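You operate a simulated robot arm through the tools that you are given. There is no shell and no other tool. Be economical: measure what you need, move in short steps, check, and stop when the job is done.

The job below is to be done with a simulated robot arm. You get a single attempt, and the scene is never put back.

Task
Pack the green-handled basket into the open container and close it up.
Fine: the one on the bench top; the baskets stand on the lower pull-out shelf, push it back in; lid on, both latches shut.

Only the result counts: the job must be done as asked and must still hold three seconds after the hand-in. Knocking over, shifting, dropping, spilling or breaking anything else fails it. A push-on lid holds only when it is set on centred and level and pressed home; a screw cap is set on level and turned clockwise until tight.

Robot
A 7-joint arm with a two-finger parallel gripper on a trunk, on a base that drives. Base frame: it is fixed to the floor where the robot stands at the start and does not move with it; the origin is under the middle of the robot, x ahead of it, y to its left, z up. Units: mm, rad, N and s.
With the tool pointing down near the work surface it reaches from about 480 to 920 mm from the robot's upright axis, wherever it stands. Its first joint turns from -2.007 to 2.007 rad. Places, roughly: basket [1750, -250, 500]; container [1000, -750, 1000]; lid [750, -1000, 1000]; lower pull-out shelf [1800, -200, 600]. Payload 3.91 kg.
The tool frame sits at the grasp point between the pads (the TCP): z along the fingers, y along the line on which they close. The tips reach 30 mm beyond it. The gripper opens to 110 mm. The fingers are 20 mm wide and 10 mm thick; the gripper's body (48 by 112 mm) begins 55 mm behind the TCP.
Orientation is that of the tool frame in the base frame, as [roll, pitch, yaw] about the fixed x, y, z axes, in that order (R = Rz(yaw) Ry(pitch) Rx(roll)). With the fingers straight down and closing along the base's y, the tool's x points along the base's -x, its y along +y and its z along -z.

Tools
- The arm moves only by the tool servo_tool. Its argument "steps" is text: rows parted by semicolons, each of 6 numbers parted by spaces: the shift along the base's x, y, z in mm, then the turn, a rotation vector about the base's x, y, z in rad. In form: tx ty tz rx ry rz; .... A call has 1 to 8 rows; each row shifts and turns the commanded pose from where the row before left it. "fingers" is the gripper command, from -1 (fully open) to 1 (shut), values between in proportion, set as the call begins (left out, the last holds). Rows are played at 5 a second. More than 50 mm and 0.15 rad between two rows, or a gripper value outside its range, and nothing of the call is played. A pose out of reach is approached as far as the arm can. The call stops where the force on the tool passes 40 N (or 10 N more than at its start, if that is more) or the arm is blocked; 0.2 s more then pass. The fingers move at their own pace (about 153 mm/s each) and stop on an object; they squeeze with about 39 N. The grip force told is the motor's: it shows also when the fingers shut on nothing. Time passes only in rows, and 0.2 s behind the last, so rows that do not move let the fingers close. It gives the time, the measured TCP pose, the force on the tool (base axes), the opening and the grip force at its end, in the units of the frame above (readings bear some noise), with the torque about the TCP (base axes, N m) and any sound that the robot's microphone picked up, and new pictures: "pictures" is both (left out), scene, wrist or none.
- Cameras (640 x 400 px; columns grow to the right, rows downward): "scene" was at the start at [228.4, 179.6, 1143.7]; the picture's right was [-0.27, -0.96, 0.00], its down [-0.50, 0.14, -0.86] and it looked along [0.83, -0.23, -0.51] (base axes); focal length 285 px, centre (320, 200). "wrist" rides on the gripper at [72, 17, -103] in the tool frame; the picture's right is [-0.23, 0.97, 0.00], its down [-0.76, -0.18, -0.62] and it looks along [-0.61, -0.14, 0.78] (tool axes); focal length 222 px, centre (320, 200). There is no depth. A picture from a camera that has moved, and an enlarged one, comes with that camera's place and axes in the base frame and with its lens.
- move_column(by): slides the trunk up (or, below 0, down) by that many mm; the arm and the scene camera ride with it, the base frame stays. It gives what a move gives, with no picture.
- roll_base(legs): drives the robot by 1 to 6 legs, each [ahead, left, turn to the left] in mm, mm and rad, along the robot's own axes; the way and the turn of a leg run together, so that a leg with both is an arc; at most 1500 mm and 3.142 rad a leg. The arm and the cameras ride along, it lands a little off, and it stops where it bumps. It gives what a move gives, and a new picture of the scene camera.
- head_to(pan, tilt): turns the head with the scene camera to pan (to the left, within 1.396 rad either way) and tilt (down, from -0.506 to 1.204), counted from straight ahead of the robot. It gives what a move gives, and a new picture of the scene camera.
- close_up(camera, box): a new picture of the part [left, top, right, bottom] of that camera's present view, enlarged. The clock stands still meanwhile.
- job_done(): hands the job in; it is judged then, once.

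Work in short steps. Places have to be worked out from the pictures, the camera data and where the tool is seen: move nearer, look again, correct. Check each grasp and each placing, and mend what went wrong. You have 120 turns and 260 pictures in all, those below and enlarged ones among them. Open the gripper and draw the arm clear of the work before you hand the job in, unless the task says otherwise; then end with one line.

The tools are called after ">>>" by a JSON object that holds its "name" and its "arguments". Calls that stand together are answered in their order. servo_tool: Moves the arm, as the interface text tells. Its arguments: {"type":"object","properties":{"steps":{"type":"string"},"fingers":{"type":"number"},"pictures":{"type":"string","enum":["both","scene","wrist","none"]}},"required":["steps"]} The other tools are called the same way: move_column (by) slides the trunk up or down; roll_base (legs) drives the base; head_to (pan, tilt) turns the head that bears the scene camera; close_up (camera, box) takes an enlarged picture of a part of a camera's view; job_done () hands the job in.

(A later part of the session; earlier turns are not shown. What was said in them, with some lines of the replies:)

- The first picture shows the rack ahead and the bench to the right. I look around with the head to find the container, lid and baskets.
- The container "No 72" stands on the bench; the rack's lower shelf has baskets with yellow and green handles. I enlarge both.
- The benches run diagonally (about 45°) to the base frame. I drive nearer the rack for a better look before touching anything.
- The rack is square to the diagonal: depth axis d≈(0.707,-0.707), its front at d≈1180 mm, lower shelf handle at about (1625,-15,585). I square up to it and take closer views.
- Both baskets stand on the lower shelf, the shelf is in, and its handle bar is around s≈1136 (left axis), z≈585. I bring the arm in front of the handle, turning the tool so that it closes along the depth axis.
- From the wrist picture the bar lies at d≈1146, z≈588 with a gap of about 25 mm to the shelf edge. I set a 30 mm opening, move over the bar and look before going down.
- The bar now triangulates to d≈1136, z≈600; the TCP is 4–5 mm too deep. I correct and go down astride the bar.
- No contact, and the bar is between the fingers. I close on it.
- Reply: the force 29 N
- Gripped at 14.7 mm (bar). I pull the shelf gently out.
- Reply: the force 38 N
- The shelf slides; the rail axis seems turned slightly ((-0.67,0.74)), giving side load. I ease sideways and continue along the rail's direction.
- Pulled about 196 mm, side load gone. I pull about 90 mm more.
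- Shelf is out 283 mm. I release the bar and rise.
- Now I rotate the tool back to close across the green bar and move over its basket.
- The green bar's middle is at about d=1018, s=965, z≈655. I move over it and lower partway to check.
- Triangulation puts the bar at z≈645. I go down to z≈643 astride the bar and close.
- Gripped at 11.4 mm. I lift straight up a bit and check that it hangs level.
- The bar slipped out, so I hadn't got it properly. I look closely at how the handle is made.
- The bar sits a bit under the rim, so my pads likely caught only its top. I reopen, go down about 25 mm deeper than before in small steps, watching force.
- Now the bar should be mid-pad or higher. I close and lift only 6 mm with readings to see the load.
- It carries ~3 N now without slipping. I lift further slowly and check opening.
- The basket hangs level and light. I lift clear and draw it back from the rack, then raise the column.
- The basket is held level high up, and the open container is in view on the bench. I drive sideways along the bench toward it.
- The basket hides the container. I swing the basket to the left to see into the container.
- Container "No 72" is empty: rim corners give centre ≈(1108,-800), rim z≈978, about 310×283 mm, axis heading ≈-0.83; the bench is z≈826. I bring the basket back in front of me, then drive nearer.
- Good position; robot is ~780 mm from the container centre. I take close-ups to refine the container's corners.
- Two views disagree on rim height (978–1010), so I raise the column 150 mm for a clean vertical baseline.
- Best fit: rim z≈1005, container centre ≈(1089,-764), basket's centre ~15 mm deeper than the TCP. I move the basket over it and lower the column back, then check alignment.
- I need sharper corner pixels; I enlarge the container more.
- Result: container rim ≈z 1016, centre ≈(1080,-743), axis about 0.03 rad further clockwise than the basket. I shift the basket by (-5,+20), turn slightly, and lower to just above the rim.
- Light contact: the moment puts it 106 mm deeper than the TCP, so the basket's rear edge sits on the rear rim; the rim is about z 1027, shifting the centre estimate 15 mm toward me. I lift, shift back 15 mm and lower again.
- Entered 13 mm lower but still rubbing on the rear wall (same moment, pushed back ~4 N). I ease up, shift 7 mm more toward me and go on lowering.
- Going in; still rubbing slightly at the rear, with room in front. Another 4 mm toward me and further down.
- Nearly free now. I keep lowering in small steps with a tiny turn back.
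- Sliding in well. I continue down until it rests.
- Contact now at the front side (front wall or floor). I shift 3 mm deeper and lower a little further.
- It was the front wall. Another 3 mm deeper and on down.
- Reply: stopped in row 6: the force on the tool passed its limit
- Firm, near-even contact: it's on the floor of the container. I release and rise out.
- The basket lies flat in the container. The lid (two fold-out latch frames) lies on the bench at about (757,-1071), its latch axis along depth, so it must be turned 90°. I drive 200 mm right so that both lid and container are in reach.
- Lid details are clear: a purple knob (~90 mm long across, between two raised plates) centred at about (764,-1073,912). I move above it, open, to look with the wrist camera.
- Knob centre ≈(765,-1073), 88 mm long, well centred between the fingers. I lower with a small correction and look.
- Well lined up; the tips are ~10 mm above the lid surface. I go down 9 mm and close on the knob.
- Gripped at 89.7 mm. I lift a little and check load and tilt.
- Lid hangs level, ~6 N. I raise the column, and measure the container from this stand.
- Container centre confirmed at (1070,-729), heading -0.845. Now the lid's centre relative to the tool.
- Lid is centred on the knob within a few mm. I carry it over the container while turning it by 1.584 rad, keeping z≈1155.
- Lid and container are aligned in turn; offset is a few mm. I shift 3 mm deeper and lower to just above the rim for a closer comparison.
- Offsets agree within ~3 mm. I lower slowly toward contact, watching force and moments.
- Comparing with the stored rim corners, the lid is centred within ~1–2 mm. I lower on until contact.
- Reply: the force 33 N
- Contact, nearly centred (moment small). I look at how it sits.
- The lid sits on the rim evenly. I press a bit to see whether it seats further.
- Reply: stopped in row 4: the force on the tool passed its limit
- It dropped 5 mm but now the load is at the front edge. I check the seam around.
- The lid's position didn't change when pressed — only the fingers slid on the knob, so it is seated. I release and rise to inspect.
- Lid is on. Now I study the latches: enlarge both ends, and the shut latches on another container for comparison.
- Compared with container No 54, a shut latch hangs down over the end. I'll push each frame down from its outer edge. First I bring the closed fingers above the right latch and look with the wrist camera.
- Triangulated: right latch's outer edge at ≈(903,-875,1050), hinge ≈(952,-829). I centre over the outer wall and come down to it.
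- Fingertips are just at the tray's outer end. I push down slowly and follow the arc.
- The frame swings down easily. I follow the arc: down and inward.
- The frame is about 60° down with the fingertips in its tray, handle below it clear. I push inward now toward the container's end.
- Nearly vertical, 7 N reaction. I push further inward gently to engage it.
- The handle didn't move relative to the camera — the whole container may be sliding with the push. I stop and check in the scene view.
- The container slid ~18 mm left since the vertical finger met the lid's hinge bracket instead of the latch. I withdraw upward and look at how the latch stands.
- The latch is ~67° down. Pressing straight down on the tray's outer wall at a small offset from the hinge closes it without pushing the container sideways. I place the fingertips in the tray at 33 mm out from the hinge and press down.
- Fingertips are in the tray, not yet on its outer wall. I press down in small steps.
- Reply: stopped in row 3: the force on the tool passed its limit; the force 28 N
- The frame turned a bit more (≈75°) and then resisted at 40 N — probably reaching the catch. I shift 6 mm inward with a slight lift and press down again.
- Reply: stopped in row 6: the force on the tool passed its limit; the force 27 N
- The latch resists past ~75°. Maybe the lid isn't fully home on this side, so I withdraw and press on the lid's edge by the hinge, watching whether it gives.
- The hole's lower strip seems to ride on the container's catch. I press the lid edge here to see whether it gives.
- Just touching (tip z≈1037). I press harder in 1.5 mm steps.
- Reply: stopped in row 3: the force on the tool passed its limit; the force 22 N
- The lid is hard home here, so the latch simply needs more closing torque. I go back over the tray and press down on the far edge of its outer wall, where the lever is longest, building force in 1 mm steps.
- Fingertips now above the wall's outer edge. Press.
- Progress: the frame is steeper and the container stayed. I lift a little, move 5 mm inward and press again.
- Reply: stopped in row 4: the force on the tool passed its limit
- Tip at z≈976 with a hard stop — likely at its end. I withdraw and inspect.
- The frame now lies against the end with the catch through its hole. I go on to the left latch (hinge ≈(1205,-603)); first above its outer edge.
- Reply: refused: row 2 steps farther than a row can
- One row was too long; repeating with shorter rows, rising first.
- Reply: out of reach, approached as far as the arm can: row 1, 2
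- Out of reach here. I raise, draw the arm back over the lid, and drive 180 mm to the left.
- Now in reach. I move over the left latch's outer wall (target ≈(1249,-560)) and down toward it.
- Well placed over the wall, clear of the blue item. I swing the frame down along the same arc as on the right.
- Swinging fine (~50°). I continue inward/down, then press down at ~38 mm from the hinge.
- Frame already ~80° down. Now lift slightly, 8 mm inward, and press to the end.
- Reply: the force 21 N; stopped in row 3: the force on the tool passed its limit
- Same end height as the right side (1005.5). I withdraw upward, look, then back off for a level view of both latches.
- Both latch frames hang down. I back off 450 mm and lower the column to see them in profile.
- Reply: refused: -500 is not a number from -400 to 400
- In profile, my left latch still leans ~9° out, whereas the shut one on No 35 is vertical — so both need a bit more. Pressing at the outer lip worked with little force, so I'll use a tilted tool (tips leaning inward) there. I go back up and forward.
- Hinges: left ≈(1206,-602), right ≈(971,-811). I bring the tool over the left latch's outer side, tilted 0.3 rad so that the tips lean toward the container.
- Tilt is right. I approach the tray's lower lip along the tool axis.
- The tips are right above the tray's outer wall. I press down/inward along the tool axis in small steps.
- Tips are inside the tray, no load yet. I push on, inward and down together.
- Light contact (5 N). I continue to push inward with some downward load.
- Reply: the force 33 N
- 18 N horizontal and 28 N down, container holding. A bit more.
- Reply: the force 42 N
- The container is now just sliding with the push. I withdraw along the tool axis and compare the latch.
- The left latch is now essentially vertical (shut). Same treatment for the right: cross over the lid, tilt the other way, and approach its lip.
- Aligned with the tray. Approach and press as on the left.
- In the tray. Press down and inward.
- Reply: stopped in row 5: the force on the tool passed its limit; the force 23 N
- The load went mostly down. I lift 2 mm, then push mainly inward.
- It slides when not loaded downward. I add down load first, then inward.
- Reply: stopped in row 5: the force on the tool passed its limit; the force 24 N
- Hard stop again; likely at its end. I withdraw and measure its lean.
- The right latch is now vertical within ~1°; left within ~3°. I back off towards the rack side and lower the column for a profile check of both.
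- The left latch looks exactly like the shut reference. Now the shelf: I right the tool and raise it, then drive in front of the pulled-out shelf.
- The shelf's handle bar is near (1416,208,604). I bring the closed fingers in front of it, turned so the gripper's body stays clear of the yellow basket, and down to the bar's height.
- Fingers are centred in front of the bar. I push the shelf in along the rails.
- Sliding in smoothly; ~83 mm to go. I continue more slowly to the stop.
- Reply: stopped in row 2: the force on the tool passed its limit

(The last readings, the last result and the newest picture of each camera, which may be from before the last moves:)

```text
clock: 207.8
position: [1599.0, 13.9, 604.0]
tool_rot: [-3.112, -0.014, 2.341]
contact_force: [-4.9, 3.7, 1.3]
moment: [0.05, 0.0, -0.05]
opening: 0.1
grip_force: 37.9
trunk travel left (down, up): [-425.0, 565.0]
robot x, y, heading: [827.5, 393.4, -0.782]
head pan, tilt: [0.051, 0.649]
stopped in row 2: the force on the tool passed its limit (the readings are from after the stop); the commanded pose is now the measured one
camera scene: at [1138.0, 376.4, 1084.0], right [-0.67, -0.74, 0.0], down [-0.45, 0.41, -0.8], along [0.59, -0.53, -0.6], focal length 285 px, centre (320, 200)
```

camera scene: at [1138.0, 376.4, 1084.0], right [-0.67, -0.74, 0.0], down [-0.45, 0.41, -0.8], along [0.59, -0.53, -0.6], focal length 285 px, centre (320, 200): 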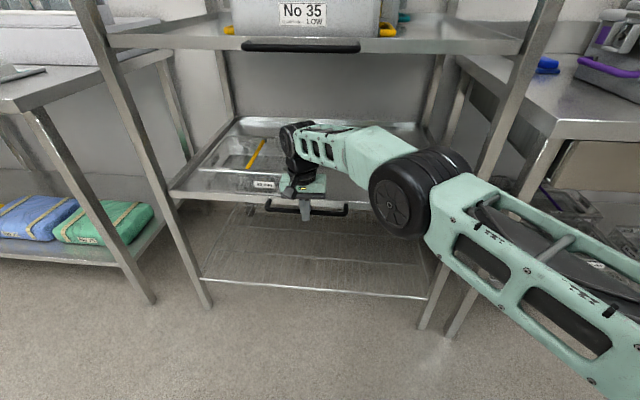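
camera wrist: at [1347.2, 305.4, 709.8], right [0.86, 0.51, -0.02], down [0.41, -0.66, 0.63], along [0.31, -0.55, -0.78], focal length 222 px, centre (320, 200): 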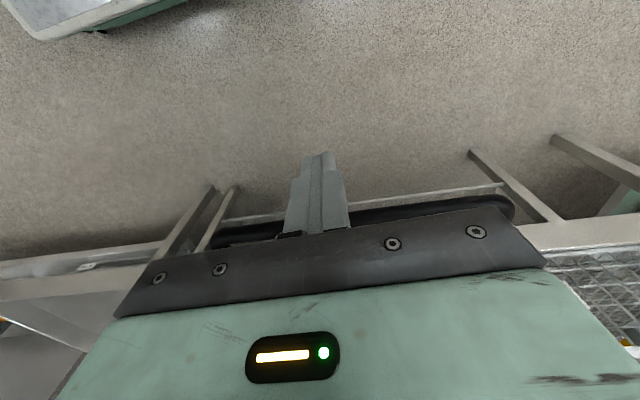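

The shelf hit its stop with the bar at d≈1138 — where it started. I draw the arm back and check the shelf.

>>> {"name": "servo_tool", "arguments": {"steps": "-10 10.6 0 0 0 0;-20 21 0 0 0 0;-28 30 0 0 0 0;-28 30 20 0 0 0;-28 30 40 0 0 0;-28 30 40 0 0 0;-28 30 40 0 0 0", "pictures": "none"}}

>>> {"name": "roll_base", "arguments": {"legs": [[-250, 0, 0], [0, -900, 0]]}}

>>> {"name": "head_to", "arguments": {"pan": 0.6, "tilt": 0.2}}

```text
refused: row 5 steps farther than a row can; nothing moved
```

```text
clock: 213.9
position: [779.8, -448.8, 604.3]
tool_rot: [-3.113, -0.014, 2.337]
contact_force: [0.0, 0.1, -0.3]
moment: [0.01, -0.01, 0.0]
opening: 0.0
grip_force: 37.5
trunk travel left (down, up): [-425.0, 565.0]
robot x, y, heading: [10.9, -68.5, -0.786]
head pan, tilt: [0.051, 0.649]
camera scene: at [320.5, -84.8, 1084.0], right [-0.67, -0.74, 0.0], down [-0.45, 0.41, -0.8], along [0.59, -0.54, -0.6], focal length 285 px, centre (320, 200)
```

scene: 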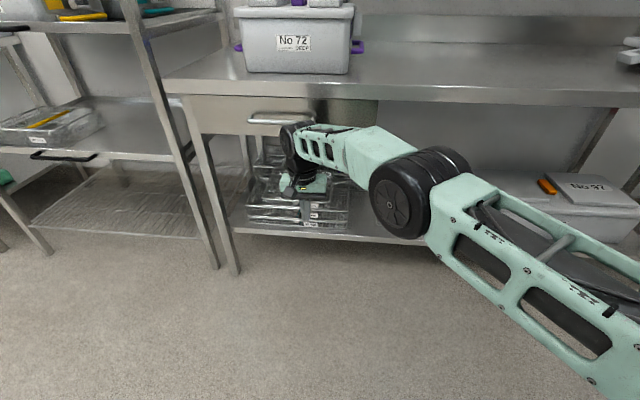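

```text
clock: 214.9
position: [780.6, -448.9, 604.3]
tool_rot: [-3.113, -0.013, 2.338]
contact_force: [-0.1, 0.1, 0.1]
moment: [0.02, -0.02, 0.01]
opening: 0.0
grip_force: 37.5
trunk travel left (down, up): [-425.0, 565.0]
robot x, y, heading: [10.6, -70.0, -0.787]
head pan, tilt: [0.6, 0.201]
camera scene: at [347.8, -43.9, 1125.0], right [-0.19, -0.98, 0.0], down [-0.2, 0.04, -0.98], along [0.96, -0.18, -0.2], focal length 285 px, centre (320, 200)
```

scene: 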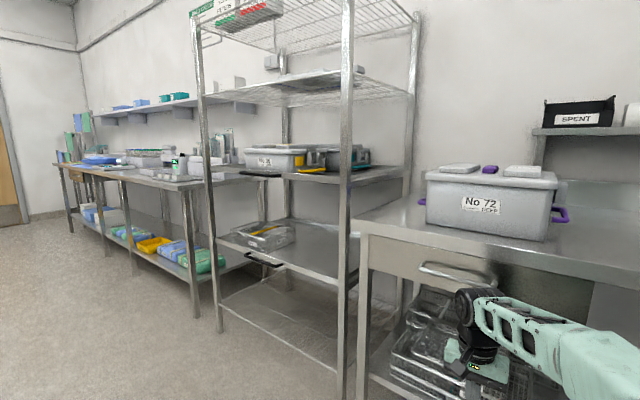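

The retreat row was refused, but the drive back went clear without contact. Now a profile close-up of the right latch and the shelf.

>>> {"name": "close_up", "arguments": {"camera": "scene", "box": [530, 160, 590, 240]}}

>>> {"name": "close_up", "arguments": {"camera": "scene", "box": [200, 200, 360, 310]}}

>>> {"name": "head_to", "arguments": {"pan": -0.1, "tilt": 0.25}}

```text
5.00 times, centred on (560, 200) of scene
camera zoom: at [347.8, -43.9, 1125.0], right [-0.19, -0.98, 0.0], down [-0.2, 0.04, -0.98], along [0.96, -0.18, -0.2], focal length 1424 px, centre (-880, 200)
```

zoom: 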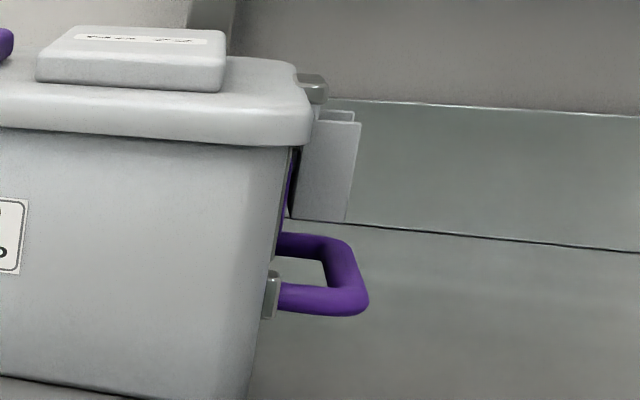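

```text
3.64 times, centred on (280, 255) of scene
camera zoom: at [347.8, -43.9, 1125.0], right [-0.19, -0.98, 0.0], down [-0.2, 0.04, -0.98], along [0.96, -0.18, -0.2], focal length 1036 px, centre (466, 0)
```

zoom: 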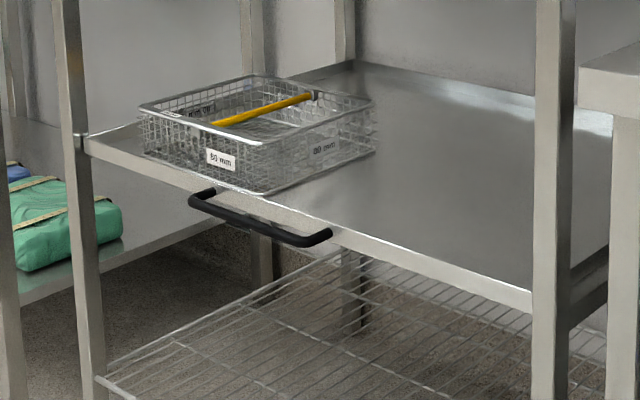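

```text
clock: 216.0
position: [780.3, -449.4, 604.2]
tool_rot: [-3.116, -0.014, 2.339]
contact_force: [0.1, -0.1, 0.5]
moment: [-0.01, 0.01, 0.01]
opening: 0.0
grip_force: 37.5
trunk travel left (down, up): [-425.0, 565.0]
robot x, y, heading: [6.2, -67.8, -0.787]
head pan, tilt: [-0.099, 0.25]
camera scene: at [315.3, -98.9, 1120.5], right [-0.77, -0.63, 0.0], down [-0.16, 0.19, -0.97], along [0.61, -0.75, -0.25], focal length 285 px, centre (320, 200)
```

scene: 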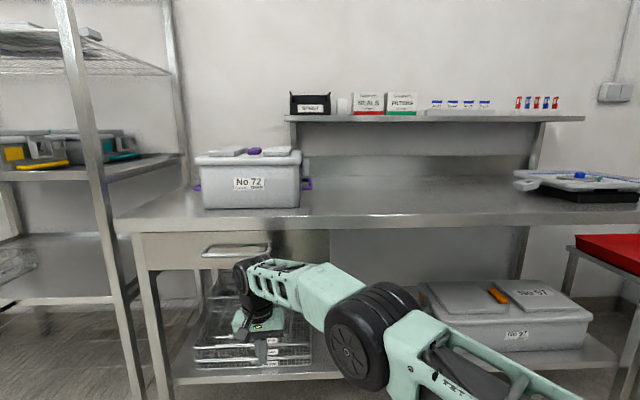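

The right latch is vertical (shut), the lid level, the shelf fully in with the yellow basket unchanged. I open the gripper, back the arm well clear and take a last look.

>>> {"name": "servo_tool", "arguments": {"steps": "-15 15 0 0 0 0;-20 20 20 0 0 0;-20 20 30 0 0 0;-20 20 30 0 0 0;0 0 0 0 0 0", "fingers": -1, "pictures": "none"}}

>>> {"name": "close_up", "arguments": {"camera": "scene", "box": [170, 130, 340, 230]}}

```text
clock: 217.2
position: [703.6, -373.7, 687.5]
tool_rot: [-3.114, -0.015, 2.339]
contact_force: [0.3, 0.0, 0.5]
moment: [-0.01, 0.0, 0.01]
opening: 110.2
grip_force: 0.2
trunk travel left (down, up): [-425.0, 565.0]
robot x, y, heading: [10.7, -66.8, -0.785]
head pan, tilt: [-0.099, 0.25]
```

```text
3.76 times, centred on (255, 180) of scene
camera zoom: at [315.2, -98.9, 1120.5], right [-0.77, -0.63, 0.0], down [-0.16, 0.19, -0.97], along [0.61, -0.75, -0.25], focal length 1072 px, centre (565, 275)
```

zoom: 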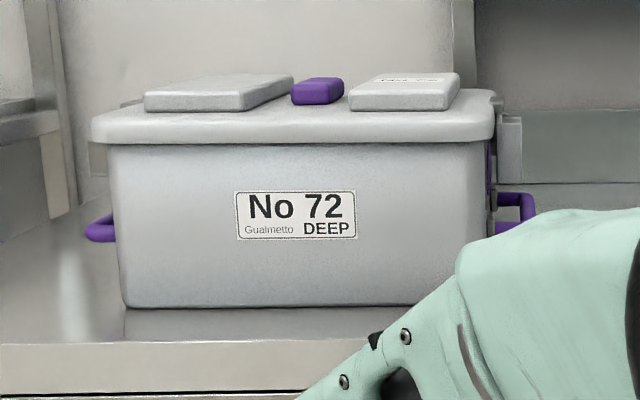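

The lid sits level and centred, the right latch hangs vertical, and the arm is clear with the gripper open. I hand the job in.

>>> {"name": "job_done", "arguments": {}}

```text
The job is handed in.
```

The green-handled basket is in container No 72 on the bench, the lid is on, both latches look shut, and the lower shelf is pushed back in; I heard no click from either latch, and the container slid a few centimetres along the bench while I closed them.
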